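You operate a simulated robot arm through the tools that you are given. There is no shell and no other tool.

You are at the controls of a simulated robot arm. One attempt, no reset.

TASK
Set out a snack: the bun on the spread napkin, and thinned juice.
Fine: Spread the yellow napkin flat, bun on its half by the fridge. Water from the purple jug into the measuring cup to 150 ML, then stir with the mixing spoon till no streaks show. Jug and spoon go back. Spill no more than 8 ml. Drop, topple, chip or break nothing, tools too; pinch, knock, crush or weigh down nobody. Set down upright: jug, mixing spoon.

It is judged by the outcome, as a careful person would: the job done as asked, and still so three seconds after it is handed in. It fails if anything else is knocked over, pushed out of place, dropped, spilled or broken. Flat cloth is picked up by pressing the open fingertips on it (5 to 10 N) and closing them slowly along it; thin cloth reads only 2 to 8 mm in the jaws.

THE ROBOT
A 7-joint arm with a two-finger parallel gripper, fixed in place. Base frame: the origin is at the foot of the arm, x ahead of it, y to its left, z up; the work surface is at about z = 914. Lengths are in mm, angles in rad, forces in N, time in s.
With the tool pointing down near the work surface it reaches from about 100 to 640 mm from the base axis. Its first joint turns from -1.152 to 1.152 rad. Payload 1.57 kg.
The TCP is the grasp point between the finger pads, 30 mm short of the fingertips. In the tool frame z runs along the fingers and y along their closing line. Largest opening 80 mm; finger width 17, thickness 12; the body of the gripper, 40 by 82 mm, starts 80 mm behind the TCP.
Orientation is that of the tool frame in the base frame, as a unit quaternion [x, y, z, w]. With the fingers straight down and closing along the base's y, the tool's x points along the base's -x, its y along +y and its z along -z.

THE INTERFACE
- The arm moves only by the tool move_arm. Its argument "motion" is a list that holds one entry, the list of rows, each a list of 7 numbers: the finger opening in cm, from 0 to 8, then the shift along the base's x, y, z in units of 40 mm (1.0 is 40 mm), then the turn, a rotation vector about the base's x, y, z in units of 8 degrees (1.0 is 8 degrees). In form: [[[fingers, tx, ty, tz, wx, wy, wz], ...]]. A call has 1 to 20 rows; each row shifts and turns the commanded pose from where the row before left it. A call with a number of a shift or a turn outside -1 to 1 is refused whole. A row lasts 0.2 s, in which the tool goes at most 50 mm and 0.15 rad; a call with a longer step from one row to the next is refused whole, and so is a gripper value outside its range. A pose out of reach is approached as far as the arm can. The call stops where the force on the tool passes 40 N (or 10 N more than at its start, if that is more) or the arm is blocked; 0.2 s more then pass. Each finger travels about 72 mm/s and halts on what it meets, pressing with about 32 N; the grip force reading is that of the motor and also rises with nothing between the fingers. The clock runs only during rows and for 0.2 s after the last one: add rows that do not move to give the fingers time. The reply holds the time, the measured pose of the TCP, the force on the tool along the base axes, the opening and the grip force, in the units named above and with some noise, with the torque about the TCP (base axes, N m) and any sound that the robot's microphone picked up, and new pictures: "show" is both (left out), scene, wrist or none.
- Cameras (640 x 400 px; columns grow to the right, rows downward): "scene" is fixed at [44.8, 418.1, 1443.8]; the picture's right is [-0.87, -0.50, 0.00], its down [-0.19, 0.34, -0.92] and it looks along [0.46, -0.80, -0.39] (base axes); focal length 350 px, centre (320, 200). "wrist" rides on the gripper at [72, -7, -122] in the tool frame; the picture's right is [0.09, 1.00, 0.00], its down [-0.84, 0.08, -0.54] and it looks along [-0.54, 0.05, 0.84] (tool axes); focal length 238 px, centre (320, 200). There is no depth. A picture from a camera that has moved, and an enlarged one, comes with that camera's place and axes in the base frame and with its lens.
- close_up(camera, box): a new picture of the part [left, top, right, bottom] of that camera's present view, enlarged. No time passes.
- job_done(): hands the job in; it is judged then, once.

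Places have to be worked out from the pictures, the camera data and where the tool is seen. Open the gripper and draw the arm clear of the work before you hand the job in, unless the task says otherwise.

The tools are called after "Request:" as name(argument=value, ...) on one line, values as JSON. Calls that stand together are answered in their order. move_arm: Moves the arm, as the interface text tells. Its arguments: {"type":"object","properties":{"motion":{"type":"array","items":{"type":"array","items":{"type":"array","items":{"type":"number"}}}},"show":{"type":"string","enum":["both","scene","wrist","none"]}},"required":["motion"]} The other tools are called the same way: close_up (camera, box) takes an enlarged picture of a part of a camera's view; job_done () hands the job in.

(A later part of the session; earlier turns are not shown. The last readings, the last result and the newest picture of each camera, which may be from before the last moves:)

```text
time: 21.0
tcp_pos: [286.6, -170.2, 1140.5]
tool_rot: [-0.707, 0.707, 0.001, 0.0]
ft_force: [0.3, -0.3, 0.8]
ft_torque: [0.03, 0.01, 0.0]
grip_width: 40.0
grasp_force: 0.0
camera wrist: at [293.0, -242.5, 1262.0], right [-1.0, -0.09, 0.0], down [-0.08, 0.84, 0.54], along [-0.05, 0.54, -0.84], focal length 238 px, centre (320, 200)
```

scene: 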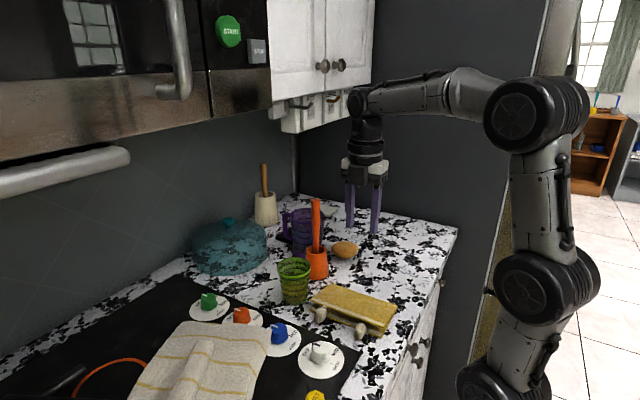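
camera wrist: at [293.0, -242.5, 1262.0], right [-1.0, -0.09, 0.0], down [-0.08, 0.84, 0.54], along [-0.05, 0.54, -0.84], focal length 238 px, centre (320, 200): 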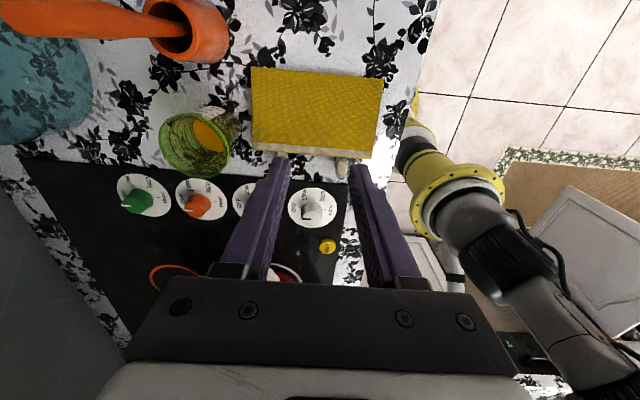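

Request:
close_up(camera="scene", box=[300, 270, 410, 345])

Request:
close_up(camera="wrist", box=[230, 50, 400, 190])

Request:
close_up(camera="scene", box=[305, 300, 345, 330])

Request:
close_up(camera="scene", box=[350, 310, 400, 342])

```text
5.33 times, centred on (355, 308) of scene
camera zoom: at [44.8, 418.1, 1443.8], right [-0.87, -0.5, 0.0], down [-0.19, 0.34, -0.92], along [0.46, -0.8, -0.39], focal length 1869 px, centre (133, -373)
```

zoom: 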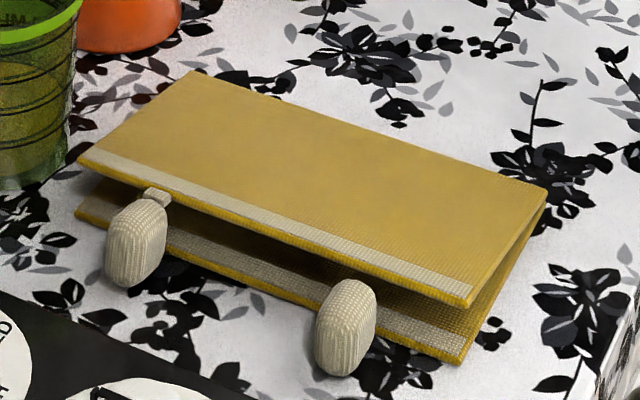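

```text
2.86 times, centred on (315, 120) of wrist
camera zoom: at [293.0, -242.5, 1262.0], right [-1.0, -0.09, 0.0], down [-0.08, 0.84, 0.54], along [-0.05, 0.54, -0.84], focal length 681 px, centre (334, 429)
```

zoom: 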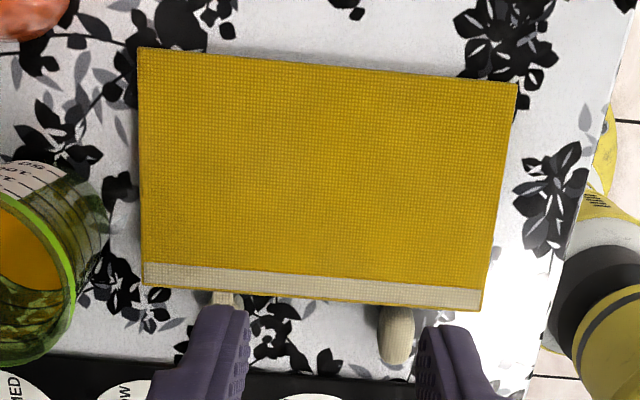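

```text
13.33 times, centred on (325, 315) of scene
camera zoom: at [44.8, 418.1, 1443.8], right [-0.87, -0.5, 0.0], down [-0.19, 0.34, -0.92], along [0.46, -0.8, -0.39], focal length 4672 px, centre (253, -1333)
```

zoom: 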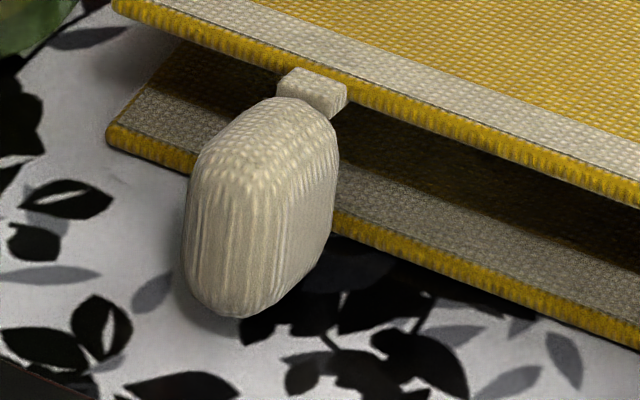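

```text
12.50 times, centred on (375, 326) of scene
camera zoom: at [44.8, 418.1, 1443.8], right [-0.87, -0.5, 0.0], down [-0.19, 0.34, -0.92], along [0.46, -0.8, -0.39], focal length 4380 px, centre (-368, -1375)
```

zoom: 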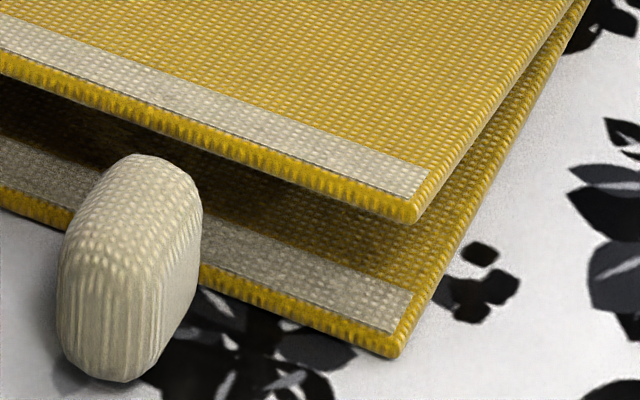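

The napkin now lies folded at x 207–377, y -213 to -113, with toggle 2 (at about (337,-93)) sewn to the layer that is now on top, so opening that layer back toward the fridge gives the same spread napkin. I turn the tool half round so the camera will stay on top during this opening, and move above toggle 2.

Request:
move_arm(motion=[[[5, 0, 0.1, 0, 0, 0, -1], [5, 0, 0.1, 0, 0, 0, -1], [5, 0.1, 0.1, 0, 0, 0, -1], [5, 0.1, 0.1, 0, 0, 0, -1], [5, 0.1, 0.1, 0, 0, 0, -1], [5, 0.1, 0.1, 0, 0, 0, -1], [5, 0.1, 0.1, 0, 0, 0, -1], [5, 0.1, 0.1, 0, 0, 0, -1], [5, 0.1, 0.1, 0, 0, 0, -1], [5, 0.1, 0.1, 0, 0, 0, -1], [5, 0.1, 0.1, 0, 0, 0, -1], [5, 0.1, 0.1, 0, 0, 0, -1], [5, 0.1, 0.1, 0, 0, 0, -1], [5, 0.1, 0.1, 0, 0, 0, -1], [5, 0.1, 0.1, 0, 0, 0, -1], [5, 0, 0.1, 0, 0, 0, -1], [5, 0, 0.1, 0, 0, 0, -1], [5, 0, 0.1, 0, 0, 0, -1], [5, 0, 0.1, 0, 0, 0, -1], [5, 0, 0, 0, 0, 0, -1]]], show="none")

Request:
move_arm(motion=[[[5, 0, 0, -0.5, 0, 0, -1], [5, 0, 0, -0.5, 0, 0, -1], [5, 0, 0, -0.5, 0, 0, -0.5], [5, 0, 0, -0.5, 0, 0, 0], [5, 0, 0, 0, 0, 0, 0]]])

```text
time: 25.2
tcp_pos: [338.5, -93.6, 1140.2]
tool_rot: [0.576, 0.818, 0.0, 0.0]
ft_force: [0.2, 0.1, 0.1]
ft_torque: [-0.02, 0.0, -0.01]
grip_width: 49.9
grasp_force: 0.0
```

```text
time: 26.4
tcp_pos: [339.5, -93.3, 1060.8]
tool_rot: [0.708, 0.706, 0.0, 0.0]
ft_force: [0.3, 0.8, 0.0]
ft_torque: [-0.03, 0.0, -0.04]
grip_width: 50.1
grasp_force: 0.0
camera wrist: at [332.4, -21.4, 1182.4], right [1.0, 0.09, 0.0], down [0.08, -0.84, 0.54], along [0.05, -0.54, -0.84], focal length 238 px, centre (320, 200)
```

scene: 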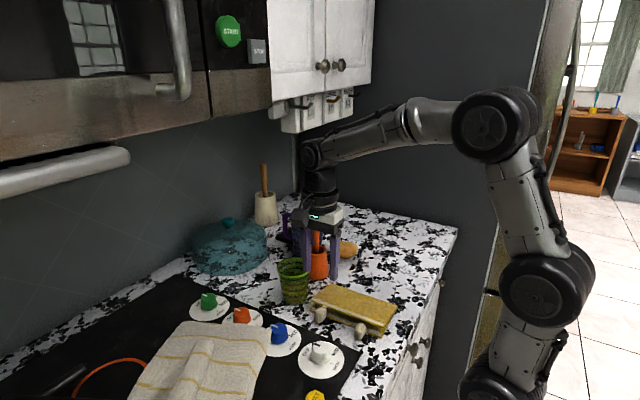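
wrist: 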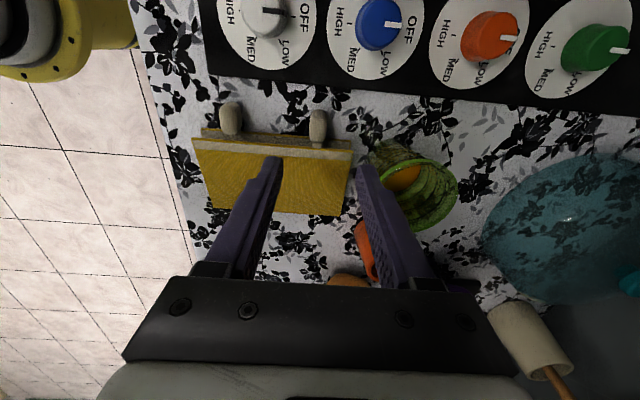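

Toggle 2 is centred under the fingers at about (337,-91) with the cup's rim 10–15 mm to the right. I narrow the opening to 34 mm and descend.

Request:
move_arm(motion=[[[3.4, -0.05, 0.03, 0, 0, 0, 0], [3.4, 0, 0, -0.7, 0, 0, 0], [3.4, 0, 0, -0.7, 0, 0, 0], [3.4, 0, 0, -0.6, 0, 0, 0], [3.4, 0, 0, -0.4, 0, 0, 0], [3.4, 0, 0, -0.3, 0, 0, 0], [3.4, 0, 0, 0, 0, 0, 0]]])

```text
time: 28.0
tcp_pos: [337.8, -92.2, 952.7]
tool_rot: [0.707, 0.707, 0.0, 0.001]
ft_force: [-0.6, -0.4, -0.5]
ft_torque: [0.0, -0.01, -0.01]
grip_width: 34.0
grasp_force: 0.0
camera wrist: at [330.7, -20.6, 1073.1], right [1.0, 0.09, 0.0], down [0.08, -0.84, 0.54], along [0.05, -0.54, -0.84], focal length 238 px, centre (320, 200)
```

scene: 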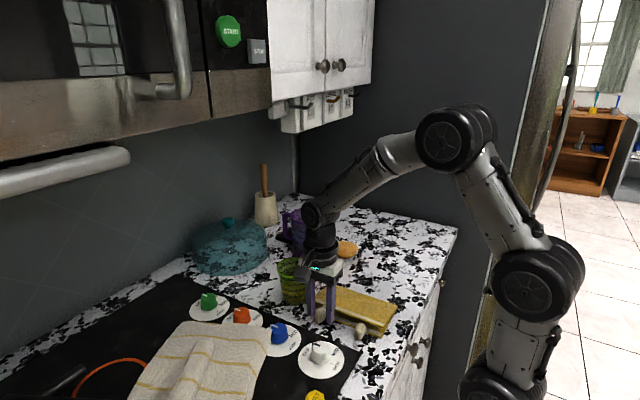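
wrist: 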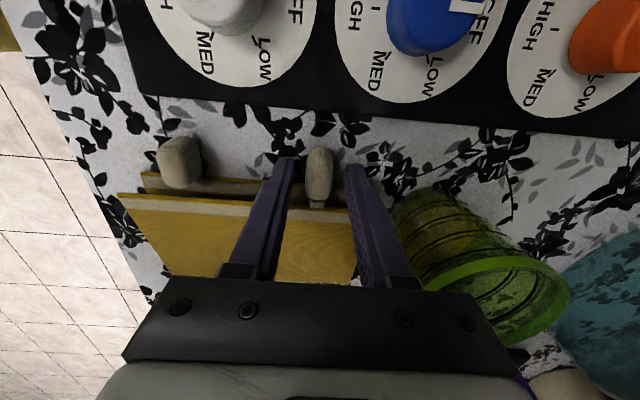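

The fingers straddle toggle 2. I close on it and swing the top layer up along its own arc, going half way first.

Request:
move_arm(motion=[[[2.4, 0, 0, 0, 0, 0, 0], [1, 0, 0, 0, 0, 0, 0], [1, 0, 0, 0, 0, 0, 0], [1, 0, 0, 0, 0, 0, 0], [1, 0, -0.15, 0.41, 1, 0, 0], [1, 0, -0.205, 0.39, 1, 0, 0], [1, 0, -0.26, 0.355, 1, 0, 0], [1, 0, -0.305, 0.315, 1, 0, 0], [1, 0, 0, 0, 0, 0, 0]]])

```text
time: 30.0
tcp_pos: [338.6, -129.0, 1011.2]
tool_rot: [0.68, 0.679, 0.196, -0.195]
ft_force: [1.7, 1.4, 4.1]
ft_torque: [-0.27, 0.04, 0.04]
grip_width: 16.4
grasp_force: 32.0
camera wrist: at [330.4, -133.1, 1152.0], right [1.0, 0.08, 0.05], down [0.08, -1.0, 0.02], along [0.05, -0.01, -1.0], focal length 238 px, centre (320, 200)
```

scene: 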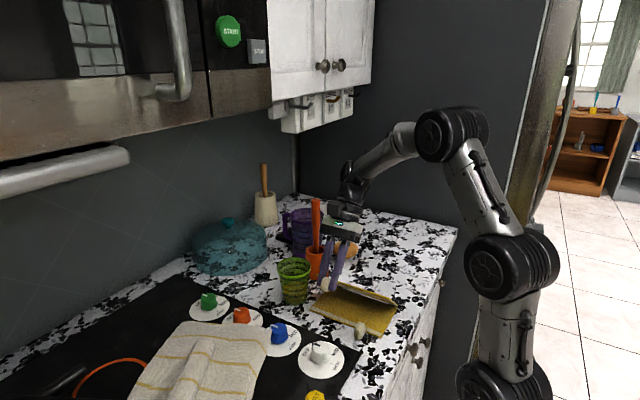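
wrist: 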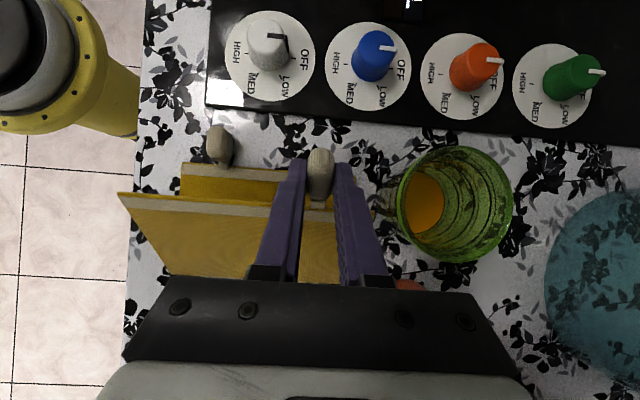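

The layer rises cleanly and the lower one stays flat, but the reading (4 N up, -0.27 N·m) says my arc is slightly tight. I widen the arc by a few mm and go on to about 76°.

Request:
move_arm(motion=[[[1, 0, -0.36, 0.36, 1, 0, 0], [1, 0, -0.39, 0.24, 1, 0, 0], [1, 0, -0.42, 0.17, 1, 0, 0], [1, 0, -0.44, 0.11, 1, 0, 0], [1, 0, 0, 0, 0, 0, 0]]])

```text
time: 31.2
tcp_pos: [338.3, -194.7, 1048.3]
tool_rot: [0.599, 0.6, 0.375, -0.376]
ft_force: [0.9, 0.4, 0.1]
ft_torque: [-0.01, -0.02, -0.01]
grip_width: 16.9
grasp_force: 32.0
camera wrist: at [330.0, -275.0, 1164.7], right [1.0, 0.04, 0.08], down [0.08, -0.85, -0.52], along [0.05, 0.52, -0.85], focal length 238 px, centre (320, 200)
```

scene: 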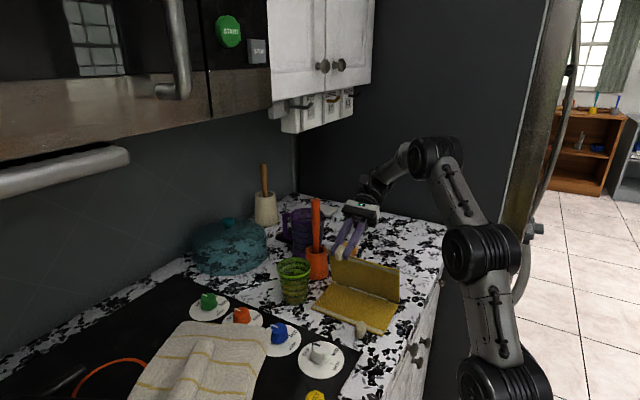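
wrist: 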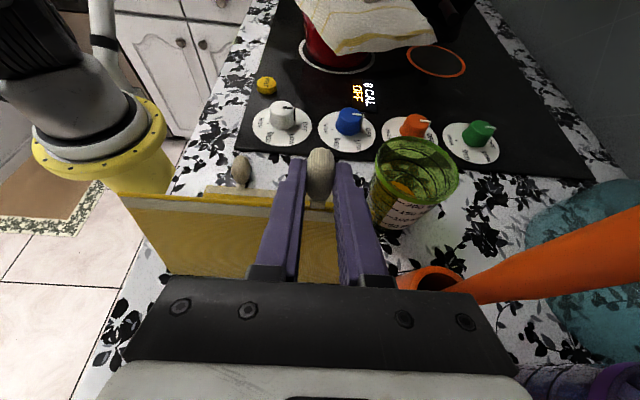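

Now the scene camera sees both layers well: the lower one is flat, the upper one nearly upright, no load. I take it two steps farther, to just past vertical, and watch the lower layer.

Request:
move_arm(motion=[[[1, 0, -0.45, 0.045, 1, 0, 0], [1, 0, -0.45, -0.015, 1, 0, 0], [1, 0, 0, 0, 0, 0, 0]]])

Request:
close_up(camera="scene", box=[290, 190, 450, 350])

```text
time: 31.9
tcp_pos: [329.3, -192.5, 1030.3]
tool_rot: [0.541, 0.545, 0.456, -0.45]
ft_force: [0.4, 1.1, 2.8]
ft_torque: [0.04, 0.26, -0.12]
grip_width: 16.8
grasp_force: 31.4
out of reach, approached as far as the arm can: row 1, 2
stopped in row 3: the force on the tool passed its limit at 50 N (the readings are from after the stop); the commanded pose is now the measured one
camera wrist: at [322.2, -299.9, 1122.8], right [0.99, 0.02, 0.1], down [0.09, -0.68, -0.72], along [0.06, 0.73, -0.68], focal length 238 px, centre (320, 200)
```

scene: 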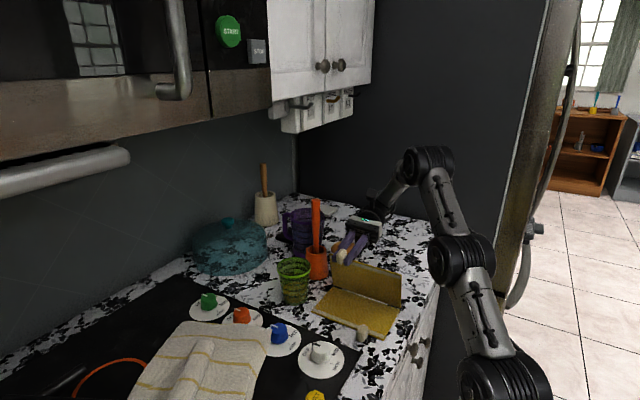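
wrist: 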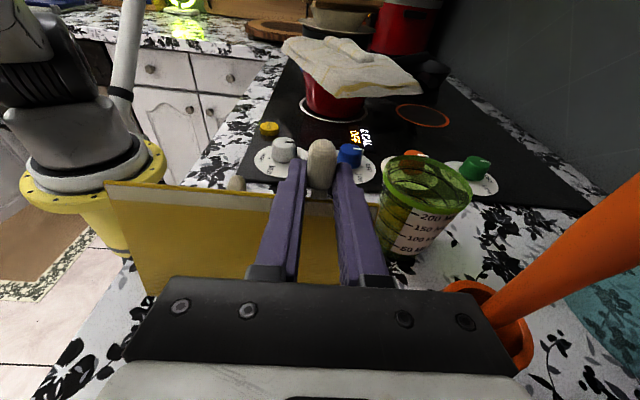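

```text
2.50 times, centred on (370, 270) of scene
camera zoom: at [44.8, 418.1, 1443.8], right [-0.87, -0.5, 0.0], down [-0.19, 0.34, -0.92], along [0.46, -0.8, -0.39], focal length 876 px, centre (195, 25)
```

zoom: 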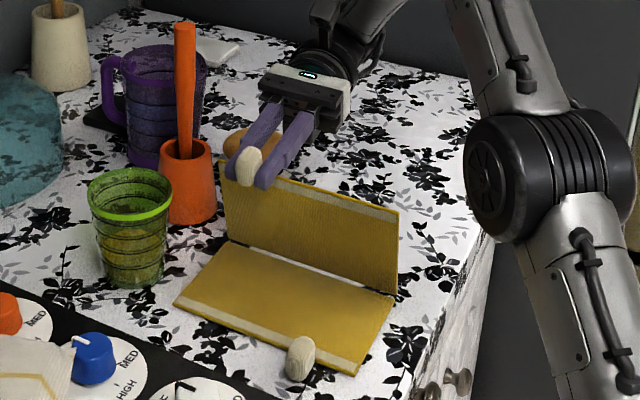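

The arm hit its reach limit at this tilt and pressed the standing flap down; the napkin slid about 6 mm in x but nothing else moved. I lower the flap back along its arc, and will then open it from inside with the closed fingertips instead.

Request:
move_arm(motion=[[[1, 0, 0.385, -0.06, -1, 0, 0], [1, 0, 0.37, -0.13, -1, 0, 0], [1, 0, 0.345, -0.18, -1, 0, 0], [1, 0, 0.32, -0.23, -1, 0, 0], [1, 0, 0, 0, 0, 0, 0]]])

```text
time: 33.0
tcp_pos: [331.1, -135.9, 1006.0]
tool_rot: [0.644, 0.65, 0.288, -0.282]
ft_force: [0.1, 0.4, 0.0]
ft_torque: [0.01, 0.0, -0.01]
grip_width: 16.9
grasp_force: 32.0
camera wrist: at [322.5, -176.8, 1140.7], right [0.99, 0.07, 0.08], down [0.09, -0.96, -0.25], along [0.06, 0.26, -0.96], focal length 238 px, centre (320, 200)
```

scene: 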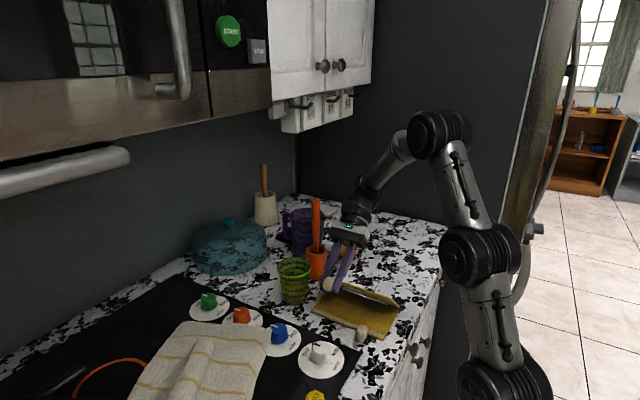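
wrist: 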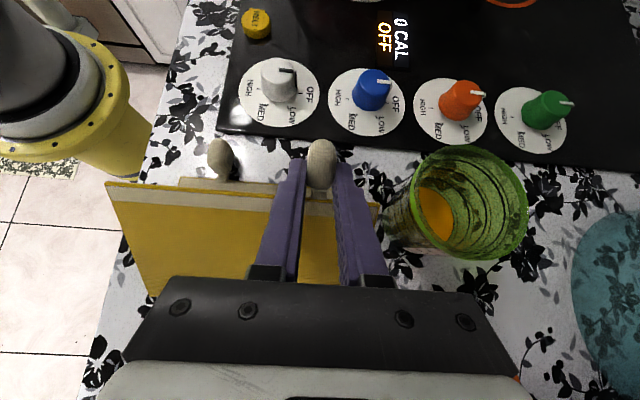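

The flap comes back down freely with no load. I lower it the rest of the way and let go.

Request:
move_arm(motion=[[[1, 0, 0.28, -0.27, -1, 0, 0], [1, 0, 0.24, -0.32, -1, 0, 0], [1, 0, 0.19, -0.34, -1, 0, 0], [1, 0, 0, 0, 0, 0, 0], [2.2, 0, 0, 0, 0, 0, 0], [3.2, 0, 0, 0, 0, 0, 0], [3.6, 0, 0, 0, 0, 0, 0]]])

Request:
close_up(camera="scene", box=[290, 230, 420, 345])

```text
time: 34.6
tcp_pos: [333.1, -107.7, 968.7]
tool_rot: [0.689, 0.695, 0.146, -0.143]
ft_force: [0.3, -0.1, -0.6]
ft_torque: [0.02, 0.02, 0.0]
grip_width: 35.9
grasp_force: 0.0
camera wrist: at [323.5, -90.9, 1109.3], right [0.99, 0.09, 0.04], down [0.09, -0.98, 0.16], along [0.06, -0.16, -0.99], focal length 238 px, centre (320, 200)
```

scene: 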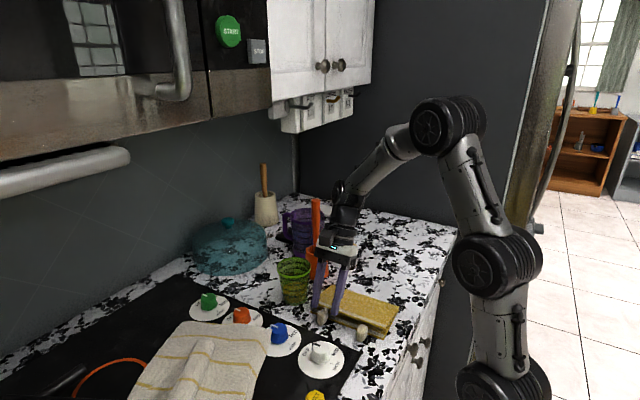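
wrist: 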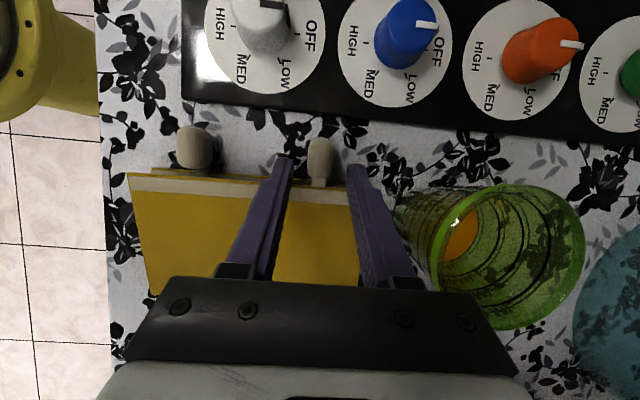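

```text
3.48 times, centred on (355, 288) of scene
camera zoom: at [44.8, 418.1, 1443.8], right [-0.87, -0.5, 0.0], down [-0.19, 0.34, -0.92], along [0.46, -0.8, -0.39], focal length 1219 px, centre (198, -104)
```

zoom: 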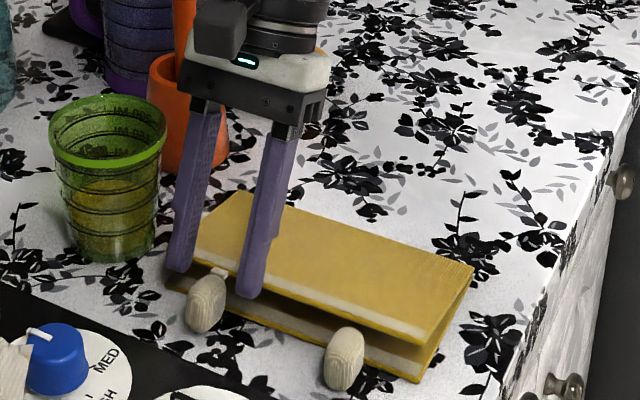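

The flap lies closed again, its hem raised about 22 mm over the lower layer near y=-112. I retreat upward and turn the tool round so that the closed fingertips can enter from the +y side, tilted and camera on top, to lift the hem between the toggles and push it over.

Request:
move_arm(motion=[[[3.6, 0, 0.1, 0.6, 0, 0, 0], [3.6, 0, 0.1, 1, -1, 0, 0], [3, 0, 0, 1, -1, 0, 0], [2, 0, 0, 1, -1, 0, 1], [1, -0.1, 0, 0.5, 0, 0, 1], [0, -0.1, 0, 0.3, 0, 0, 1], [0, -0.1, 0, 0, 0, 0, 1], [0, -0.1, 0, 0, 0, 0, 1], [0, -0.1, 0, 0, 0, 0, 1], [0, -0.1, 0, 0, 0, 0, 1], [0, -0.1, 0, 0, 0, 0, 1], [0, -0.1, 0, 0, 0, 0, 1], [0, -0.1, 0, 0, 0, 0, 1], [0, -0.1, 0, 0, 0, 0, 1], [0, -0.1, 0, 0, 0, 0, 1], [0, 0, 0, 0, 0, 0, 1], [0, 0, 0, 0, 0, 0, 1], [0, 0, 0, 0, 0, 0, 1], [0, 0, 0, 0, 0, 0, 1], [0, 0, 0, 0, 0, 0, 1]]], show="none")

Request:
move_arm(motion=[[[0, 0, 0.2, 0, 0, 0, 1], [0, 0, 0.2, 0, 0, 0, 1], [0, 0, 0.2, 0, 0, 0, 1], [0, 0, 0.2, 0, 0, 0, 1], [0, 0, 0.2, 0, -1, 0, 1], [0, 0, 0.2, 0, -1, 0, 0.5], [0, 0, 0.2, 0, -1, 0, 0], [0, 0, 0, -0.3, -1, 0, 0], [0, 0, 0, -0.3, -1, 0, 0], [0, 0, 0, -0.3, -1, 0, 0], [0, 0, 0, -0.3, -0.9, 0, 0], [0, 0, 0, 0, 0, 0, 0]]])

```text
refused: row 4 steps farther than a row can; nothing moved
```

```text
refused: row 5 steps farther than a row can; nothing moved
```

Those were refused because two turns were combined in one row; I send them again with the turns separated.

Request:
move_arm(motion=[[[3.6, 0, 0.1, 0.6, 0, 0, 0], [3.6, 0, 0.1, 1, -1, 0, 0], [3, 0, 0, 1, -1, 0, 0], [2, 0, 0, 1, -1, 0, 0], [1, -0.1, 0, 0.5, 0, 0, 1], [0, -0.1, 0, 0.3, 0, 0, 1], [0, -0.1, 0, 0, 0, 0, 1], [0, -0.1, 0, 0, 0, 0, 1], [0, -0.1, 0, 0, 0, 0, 1], [0, -0.1, 0, 0, 0, 0, 1], [0, -0.1, 0, 0, 0, 0, 1], [0, -0.1, 0, 0, 0, 0, 1], [0, -0.1, 0, 0, 0, 0, 1], [0, -0.1, 0, 0, 0, 0, 1], [0, -0.1, 0, 0, 0, 0, 1], [0, 0, 0, 0, 0, 0, 1], [0, 0, 0, 0, 0, 0, 1], [0, 0, 0, 0, 0, 0, 1], [0, 0, 0, 0, 0, 0, 1], [0, 0, 0, 0, 0, 0, 1]]], show="none")

Request:
move_arm(motion=[[[0, 0, 0.2, 0, 0, 0, 1], [0, 0, 0.2, 0, 0, 0, 1], [0, 0, 0.2, 0, 0, 0, 1], [0, 0, 0.2, 0, 0, 0, 1], [0, 0, 0.2, 0, 0, 0, 1], [0, 0, 0.2, 0, 0, 0, 1], [0, 0, 0.2, 0, 0, 0, 0.5], [0, 0, 0, -0.3, -1, 0, 0], [0, 0, 0, -0.3, -1, 0, 0], [0, 0, 0, -0.3, -1, 0, 0], [0, 0, 0, -0.3, -1, 0, 0], [0, 0, 0, 0, -1, 0, 0], [0, 0, 0, 0, -1, 0, 0], [0, 0, 0, 0, -0.9, 0, 0], [0, 0, 0, 0, 0, 0, 0]]])

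```text
time: 38.9
tcp_pos: [286.4, -100.7, 1144.3]
tool_rot: [-0.332, 0.943, 0.002, 0.002]
ft_force: [-1.1, 0.0, 0.3]
ft_torque: [-0.02, 0.02, -0.04]
grip_width: 0.0
grasp_force: 21.4
```

```text
time: 42.0
tcp_pos: [285.0, -42.9, 1096.5]
tool_rot: [0.631, -0.624, 0.324, 0.328]
ft_force: [0.3, -0.3, -0.3]
ft_torque: [0.03, 0.02, 0.01]
grip_width: 0.0
grasp_force: 21.1
camera wrist: at [293.6, 14.8, 1225.3], right [-0.99, -0.06, 0.09], down [-0.09, 0.92, -0.37], along [-0.06, -0.38, -0.92], focal length 238 px, centre (320, 200)
```

scene: 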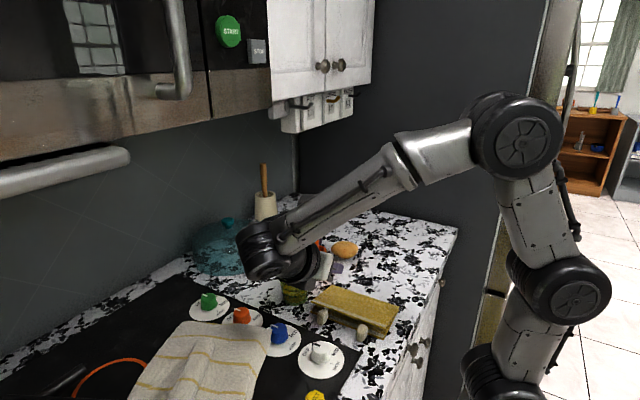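
wrist: 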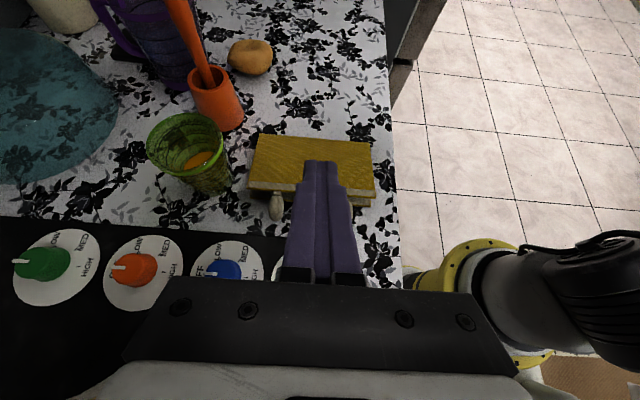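

View is good: hem and both toggles visible ahead of the closed fingers; the towel's near corner is at about (359,62,1003), so I keep a steeper tilt (50°) for wrist clearance. I lower toward the hem's outside, stopping higher to check.

Request:
move_arm(motion=[[[0, 0.05, -0.1, -0.7, 0.65, 0, 0], [0, 0, -0.1, -0.7, 0, 0, 0], [0, 0, -0.1, -0.7, 0, 0, 0], [0, 0, -0.08, -0.6, 0, 0, 0], [0, 0, 0, -0.4, 0, 0, 0], [0, 0, 0, 0, 0, 0, 0]]])

Request:
close_up(camera="scene", box=[230, 220, 420, 345])

Request:
close_up(camera="wrist", box=[230, 100, 400, 260])

```text
time: 43.5
tcp_pos: [288.5, -58.6, 972.5]
tool_rot: [0.645, -0.639, 0.294, 0.299]
ft_force: [0.3, -0.2, -0.2]
ft_torque: [-0.01, -0.03, -0.02]
grip_width: 0.0
grasp_force: 21.3
camera wrist: at [295.6, -12.4, 1106.1], right [-0.99, -0.06, 0.08], down [-0.09, 0.95, -0.29], along [-0.06, -0.29, -0.95], focal length 238 px, centre (320, 200)
```

scene: 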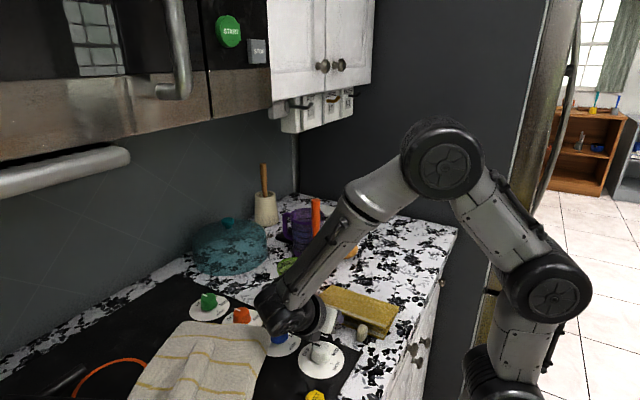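
wrist: 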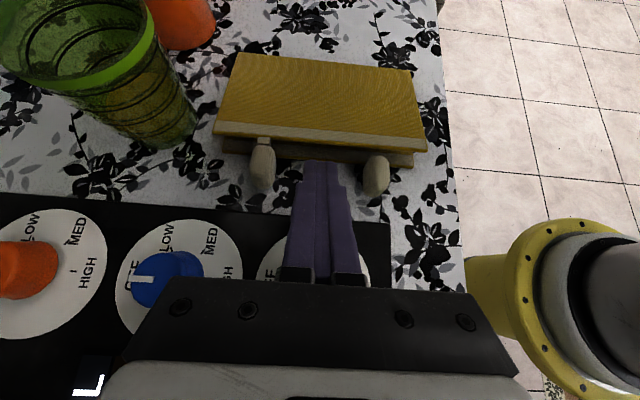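

```text
3.20 times, centred on (325, 282) of scene
camera zoom: at [44.8, 418.1, 1443.8], right [-0.87, -0.5, 0.0], down [-0.19, 0.34, -0.92], along [0.46, -0.8, -0.39], focal length 1121 px, centre (304, -64)
```

zoom: 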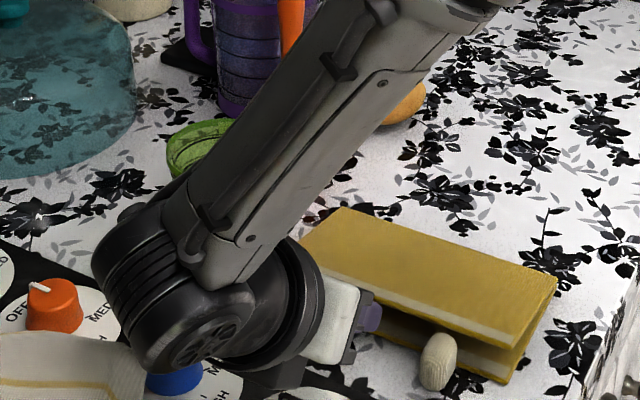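

```text
2.50 times, centred on (315, 180) of wrist
camera zoom: at [295.6, -12.4, 1106.1], right [-0.99, -0.06, 0.08], down [-0.09, 0.95, -0.29], along [-0.06, -0.29, -0.95], focal length 596 px, centre (332, 250)
```

zoom: 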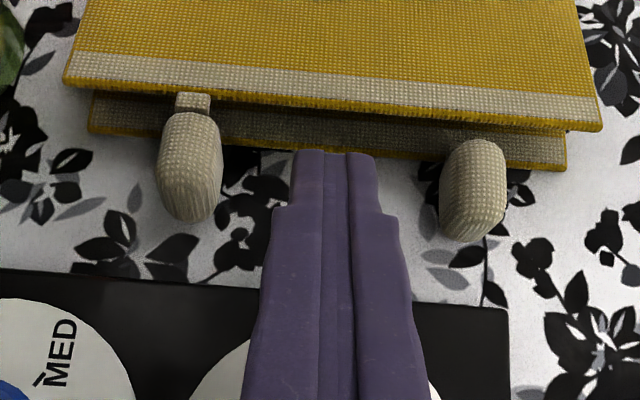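

The closed fingertips are centred between the toggles, with the flap's edge at y≈-109, z≈940. I go down so the tips are in the gap's height, then forward about 5 mm under the hem.

Request:
move_arm(motion=[[[0, 0, 0, -0.32, 0, 0, 0], [0, 0, 0, -0.32, 0, 0, 0], [0, 0, -0.2, 0, 0, 0, 0], [0, 0, -0.25, 0, 0, 0, 0], [0, 0, -0.2, 0, 0, 0, 0], [0, 0, 0, 0, 0, 0, 0]]])

Request:
close_up(camera="wrist", box=[230, 80, 400, 240])

Request:
close_up(camera="scene", box=[290, 260, 420, 345])

```text
time: 44.9
tcp_pos: [288.1, -84.6, 947.9]
tool_rot: [0.645, -0.638, 0.295, 0.299]
ft_force: [-0.3, 0.3, 0.0]
ft_torque: [-0.01, 0.0, 0.02]
grip_width: 0.0
grasp_force: 21.2
camera wrist: at [294.8, -39.1, 1080.8], right [-0.99, -0.06, 0.08], down [-0.09, 0.95, -0.29], along [-0.06, -0.29, -0.95], focal length 238 px, centre (320, 200)
```

scene: 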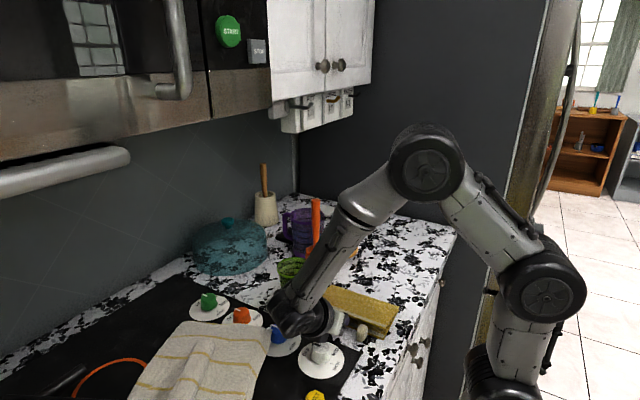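
wrist: 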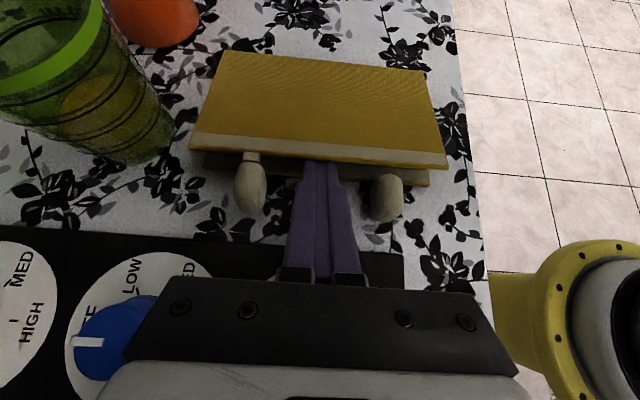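

```text
2.50 times, centred on (315, 160) of wrist
camera zoom: at [294.8, -39.1, 1080.8], right [-0.99, -0.06, 0.08], down [-0.09, 0.95, -0.29], along [-0.06, -0.29, -0.95], focal length 596 px, centre (332, 300)
```

zoom: 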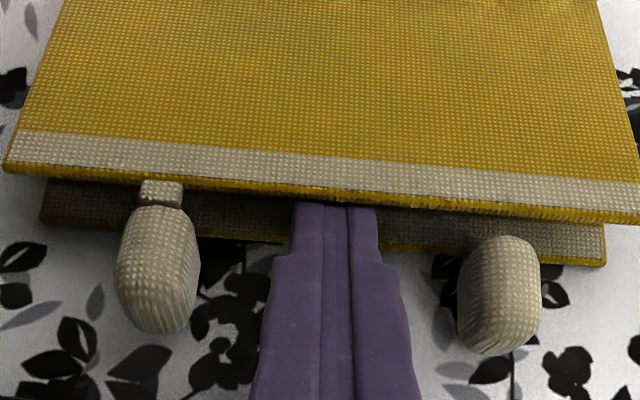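

```text
4.71 times, centred on (355, 302) of scene
camera zoom: at [44.8, 418.1, 1443.8], right [-0.87, -0.5, 0.0], down [-0.19, 0.34, -0.92], along [0.46, -0.8, -0.39], focal length 1649 px, centre (155, -282)
```

zoom: 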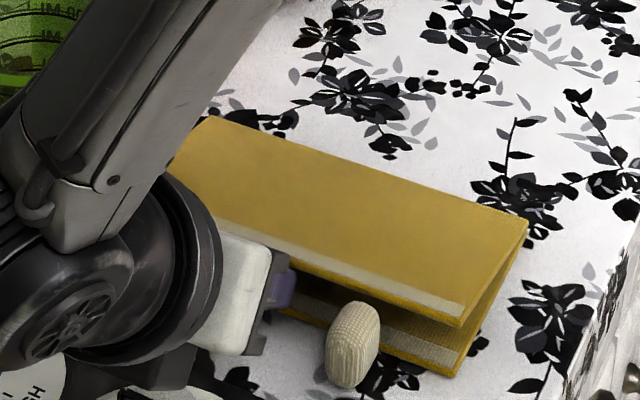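

The tips have just passed under the hem with no contact force. I go 4 mm deeper and lift along the flap's arc.

Request:
move_arm(motion=[[[0, 0, -0.1, 0, 0, 0, 0], [0, 0, -0.075, 0.32, 0, 0, 0], [0, 0, -0.12, 0.31, 0, 0, 0], [0, 0, -0.16, 0.29, 0, 0, 0], [0, 0, -0.2, 0.265, 0, 0, 0], [0, 0, 0, 0, 0, 0, 0]]])

Request:
close_up(camera="scene", box=[290, 240, 430, 345])

```text
time: 46.2
tcp_pos: [290.2, -112.8, 993.6]
tool_rot: [0.645, -0.638, 0.295, 0.299]
ft_force: [0.3, 0.5, -0.8]
ft_torque: [0.0, -0.01, -0.01]
grip_width: 0.1
grasp_force: 21.7
camera wrist: at [296.5, -65.9, 1127.1], right [-0.99, -0.06, 0.08], down [-0.09, 0.95, -0.29], along [-0.06, -0.29, -0.95], focal length 238 px, centre (320, 200)
```

scene: 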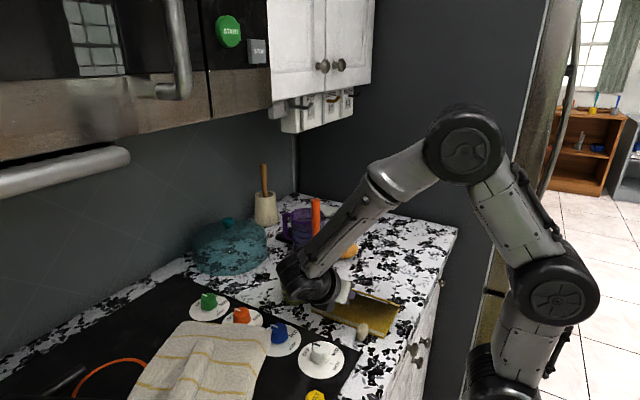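
wrist: 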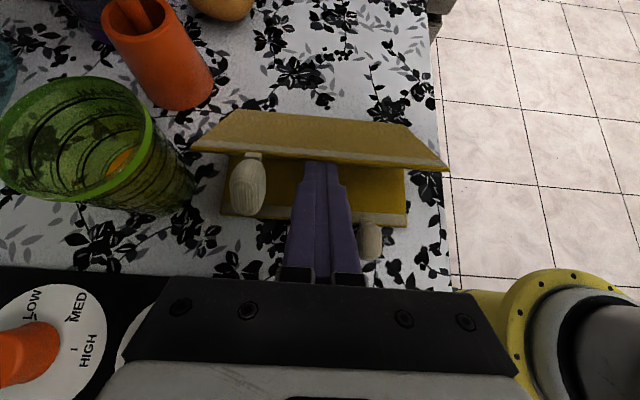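

```text
3.81 times, centred on (360, 292) of scene
camera zoom: at [44.8, 418.1, 1443.8], right [-0.87, -0.5, 0.0], down [-0.19, 0.34, -0.92], along [0.46, -0.8, -0.39], focal length 1335 px, centre (168, -152)
```

zoom: 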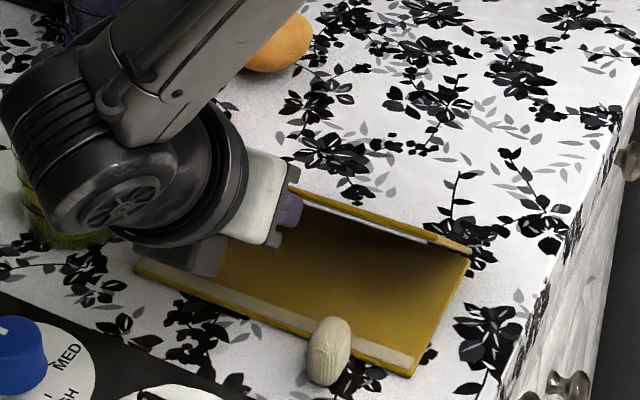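

It works: the top layer is lifting on the fingertips and the lower layer stays flat. I carry on to near vertical.

Request:
move_arm(motion=[[[0, 0, -0.235, 0.235, 0, 0, 0], [0, 0, -0.265, 0.2, 0, 0, 0], [0, 0, -0.29, 0.16, 0, 0, 0], [0, 0, -0.31, 0.12, 0, 0, 0], [0, 0, 0, 0, 0, 0, 0]]])

Request:
close_up(camera="scene", box=[290, 230, 430, 345])

```text
time: 47.5
tcp_pos: [289.6, -157.1, 1023.2]
tool_rot: [0.645, -0.638, 0.294, 0.299]
ft_force: [-0.3, -0.6, 0.1]
ft_torque: [0.0, 0.01, 0.02]
grip_width: 0.0
grasp_force: 21.0
camera wrist: at [296.3, -111.0, 1156.2], right [-0.99, -0.07, 0.08], down [-0.09, 0.95, -0.29], along [-0.06, -0.29, -0.95], focal length 238 px, centre (320, 200)
```

scene: 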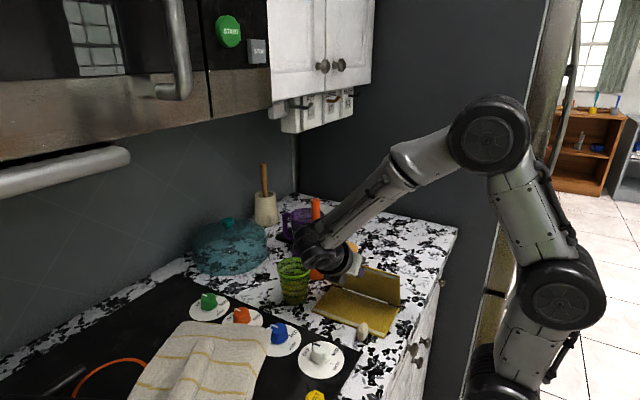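
wrist: 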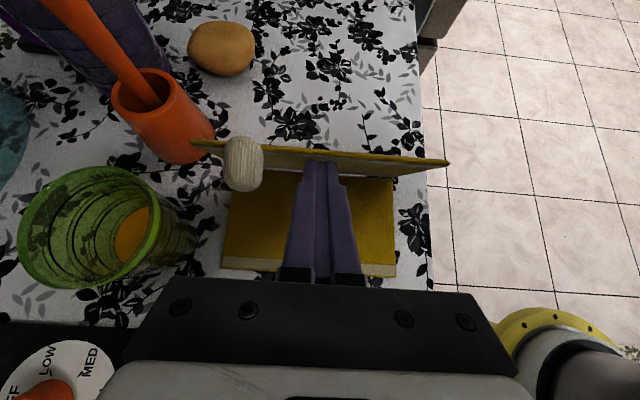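

```text
3.48 times, centred on (360, 288) of scene
camera zoom: at [44.8, 418.1, 1443.8], right [-0.87, -0.5, 0.0], down [-0.19, 0.34, -0.92], along [0.46, -0.8, -0.39], focal length 1219 px, centre (181, -104)
```

zoom: 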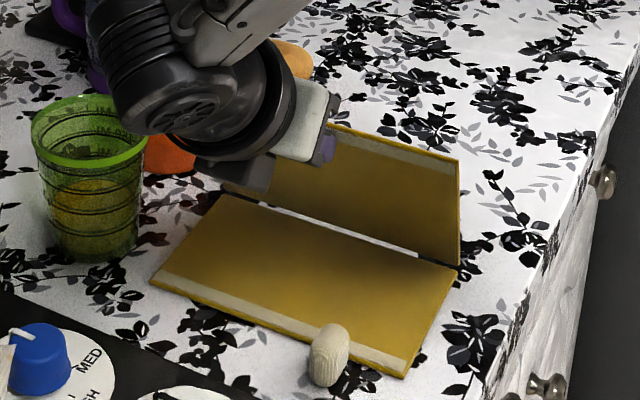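

Flap at about 75°, lower layer still flat. I push on past vertical.

Request:
move_arm(motion=[[[0, 0, -0.32, 0.075, 0, 0, 0], [0, 0, -0.33, 0.03, 0, 0, 0], [0, 0, -0.33, -0.01, 0, 0, 0], [0, 0, 0, 0, 0, 0, 0]]])

Request:
close_up(camera="scene", box=[290, 230, 430, 345])

```text
time: 48.5
tcp_pos: [288.1, -194.2, 1028.3]
tool_rot: [0.645, -0.638, 0.294, 0.299]
ft_force: [0.1, 0.1, 0.9]
ft_torque: [-0.01, -0.01, 0.04]
grip_width: 0.0
grasp_force: 20.8
camera wrist: at [295.6, -148.2, 1161.1], right [-0.99, -0.07, 0.08], down [-0.09, 0.95, -0.29], along [-0.06, -0.29, -0.95], focal length 238 px, centre (320, 200)
```

scene: 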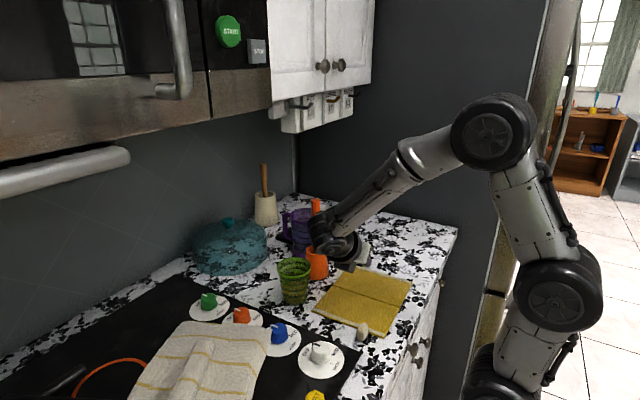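
wrist: 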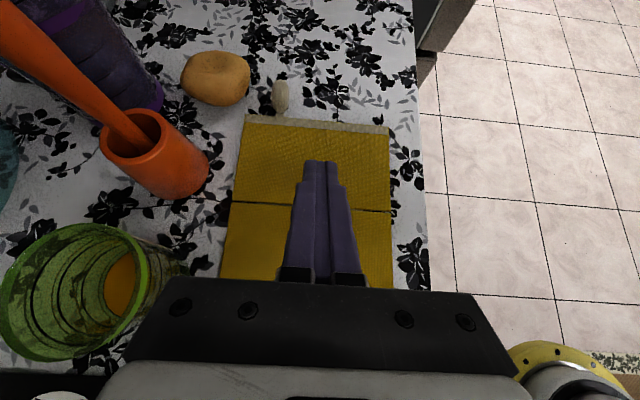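

```text
3.48 times, centred on (360, 288) of scene
camera zoom: at [44.8, 418.1, 1443.8], right [-0.87, -0.5, 0.0], down [-0.19, 0.34, -0.92], along [0.46, -0.8, -0.39], focal length 1219 px, centre (181, -104)
```

zoom: 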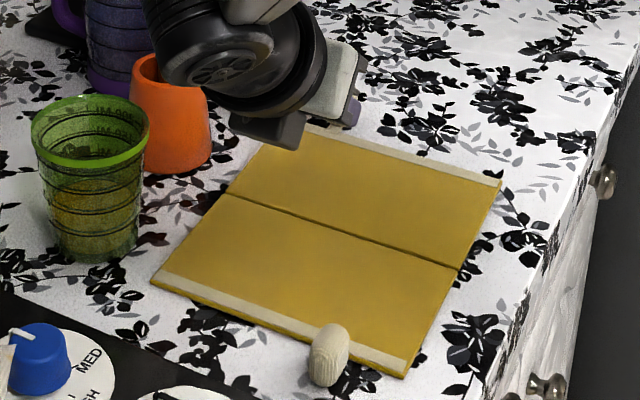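

The napkin is open and flat now: two yellow halves with only a crease line, x about 200–370, y about -318 to -106. Next is the bun: I raise the tool, bring it upright and turn it so the fingers close along y.

Request:
move_arm(motion=[[[2, 0, 0, 0.6, 0, 0, 0], [4, 0, 0, 0.6, 1, 0, 0], [6, 0, -0.1, 0.3, 1, 0, 0], [8, 0, -0.1, 0, 1, 0, 0], [8, 0, -0.1, 0, 1, 0, 0], [8, 0, -0.2, 0, 1, 0, 0], [8, 0, -0.2, 0, 1, 0, 0], [8, 0, -0.2, 0, 0.25, 0, 0], [8, 0, -0.2, 0, 0, 0, -1], [8, 0.1, -0.2, 0, 0, 0, -1], [8, 0.1, -0.2, 0, 0, 0, -1], [8, 0.2, -0.2, 0, 0, 0, -1], [8, 0.2, -0.2, 0, 0, 0, -1], [8, 0.2, -0.2, 0, 0, 0, -1], [8, 0.2, -0.2, 0, 0, 0, -1], [8, 0.3, -0.2, 0, 0, 0, -1], [8, 0.3, -0.2, 0, 0, 0, -1], [8, 0.3, -0.2, 0, 0, 0, -1], [8, 0.3, 0, 0, 0, 0, -1], [8, 0, 0, 0, 0, 0, -0.25]]])

```text
time: 52.6
tcp_pos: [376.3, -310.8, 1086.3]
tool_rot: [-0.005, 1.0, 0.002, 0.003]
ft_force: [-0.3, 0.0, 0.6]
ft_torque: [0.01, 0.0, -0.01]
grip_width: 79.9
grasp_force: 0.1
camera wrist: at [303.2, -318.0, 1207.6], right [-0.1, 0.99, 0.0], down [0.83, 0.08, 0.55], along [0.54, 0.06, -0.84], focal length 238 px, centre (320, 200)
```

scene: 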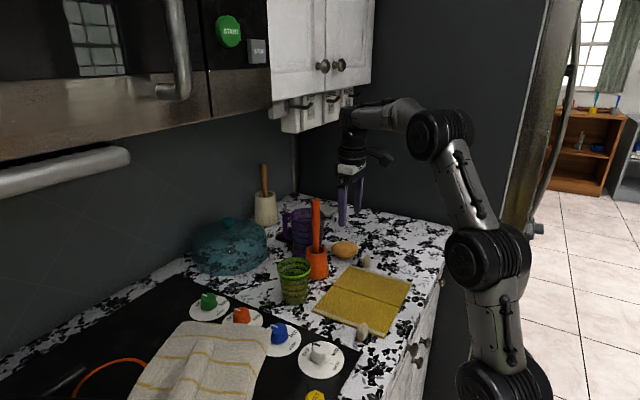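
wrist: 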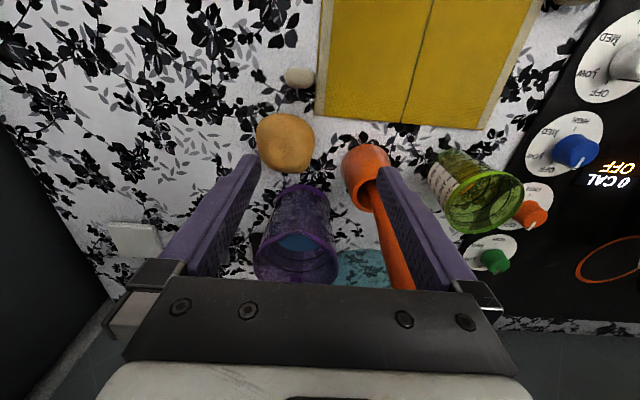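

Request:
close_up(camera="wrist", box=[235, 90, 355, 190])

Request:
close_up(camera="scene", box=[300, 225, 430, 345])

Request:
close_up(camera="scene", box=[265, 190, 345, 260])

```text
4.00 times, centred on (295, 140) of wrist
camera zoom: at [303.2, -318.0, 1207.6], right [-0.1, 0.99, 0.0], down [0.83, 0.08, 0.55], along [0.54, 0.06, -0.84], focal length 953 px, centre (420, 440)
```

zoom: 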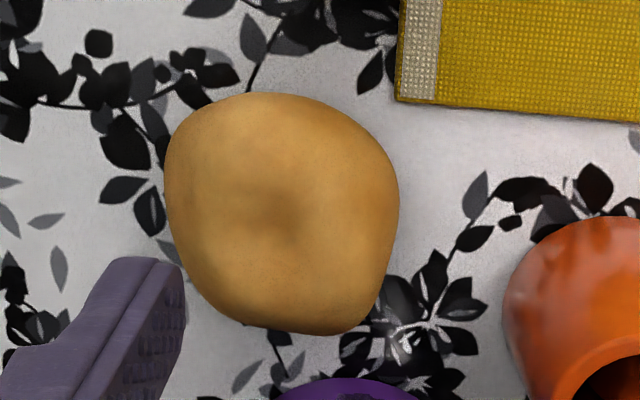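

```text
3.33 times, centred on (365, 285) of scene
camera zoom: at [44.8, 418.1, 1443.8], right [-0.87, -0.5, 0.0], down [-0.19, 0.34, -0.92], along [0.46, -0.8, -0.39], focal length 1168 px, centre (170, -83)
```

zoom: 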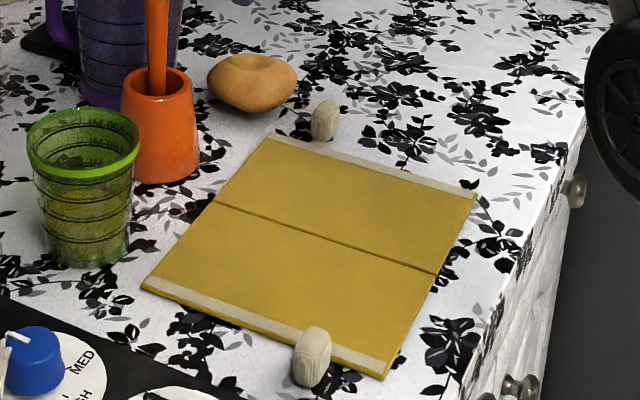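

```text
5.71 times, centred on (305, 225) of scene
camera zoom: at [44.8, 418.1, 1443.8], right [-0.87, -0.5, 0.0], down [-0.19, 0.34, -0.92], along [0.46, -0.8, -0.39], focal length 2002 px, centre (406, 57)
```

zoom: 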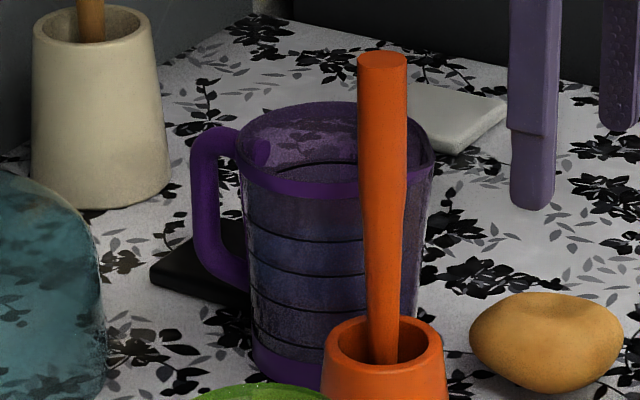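

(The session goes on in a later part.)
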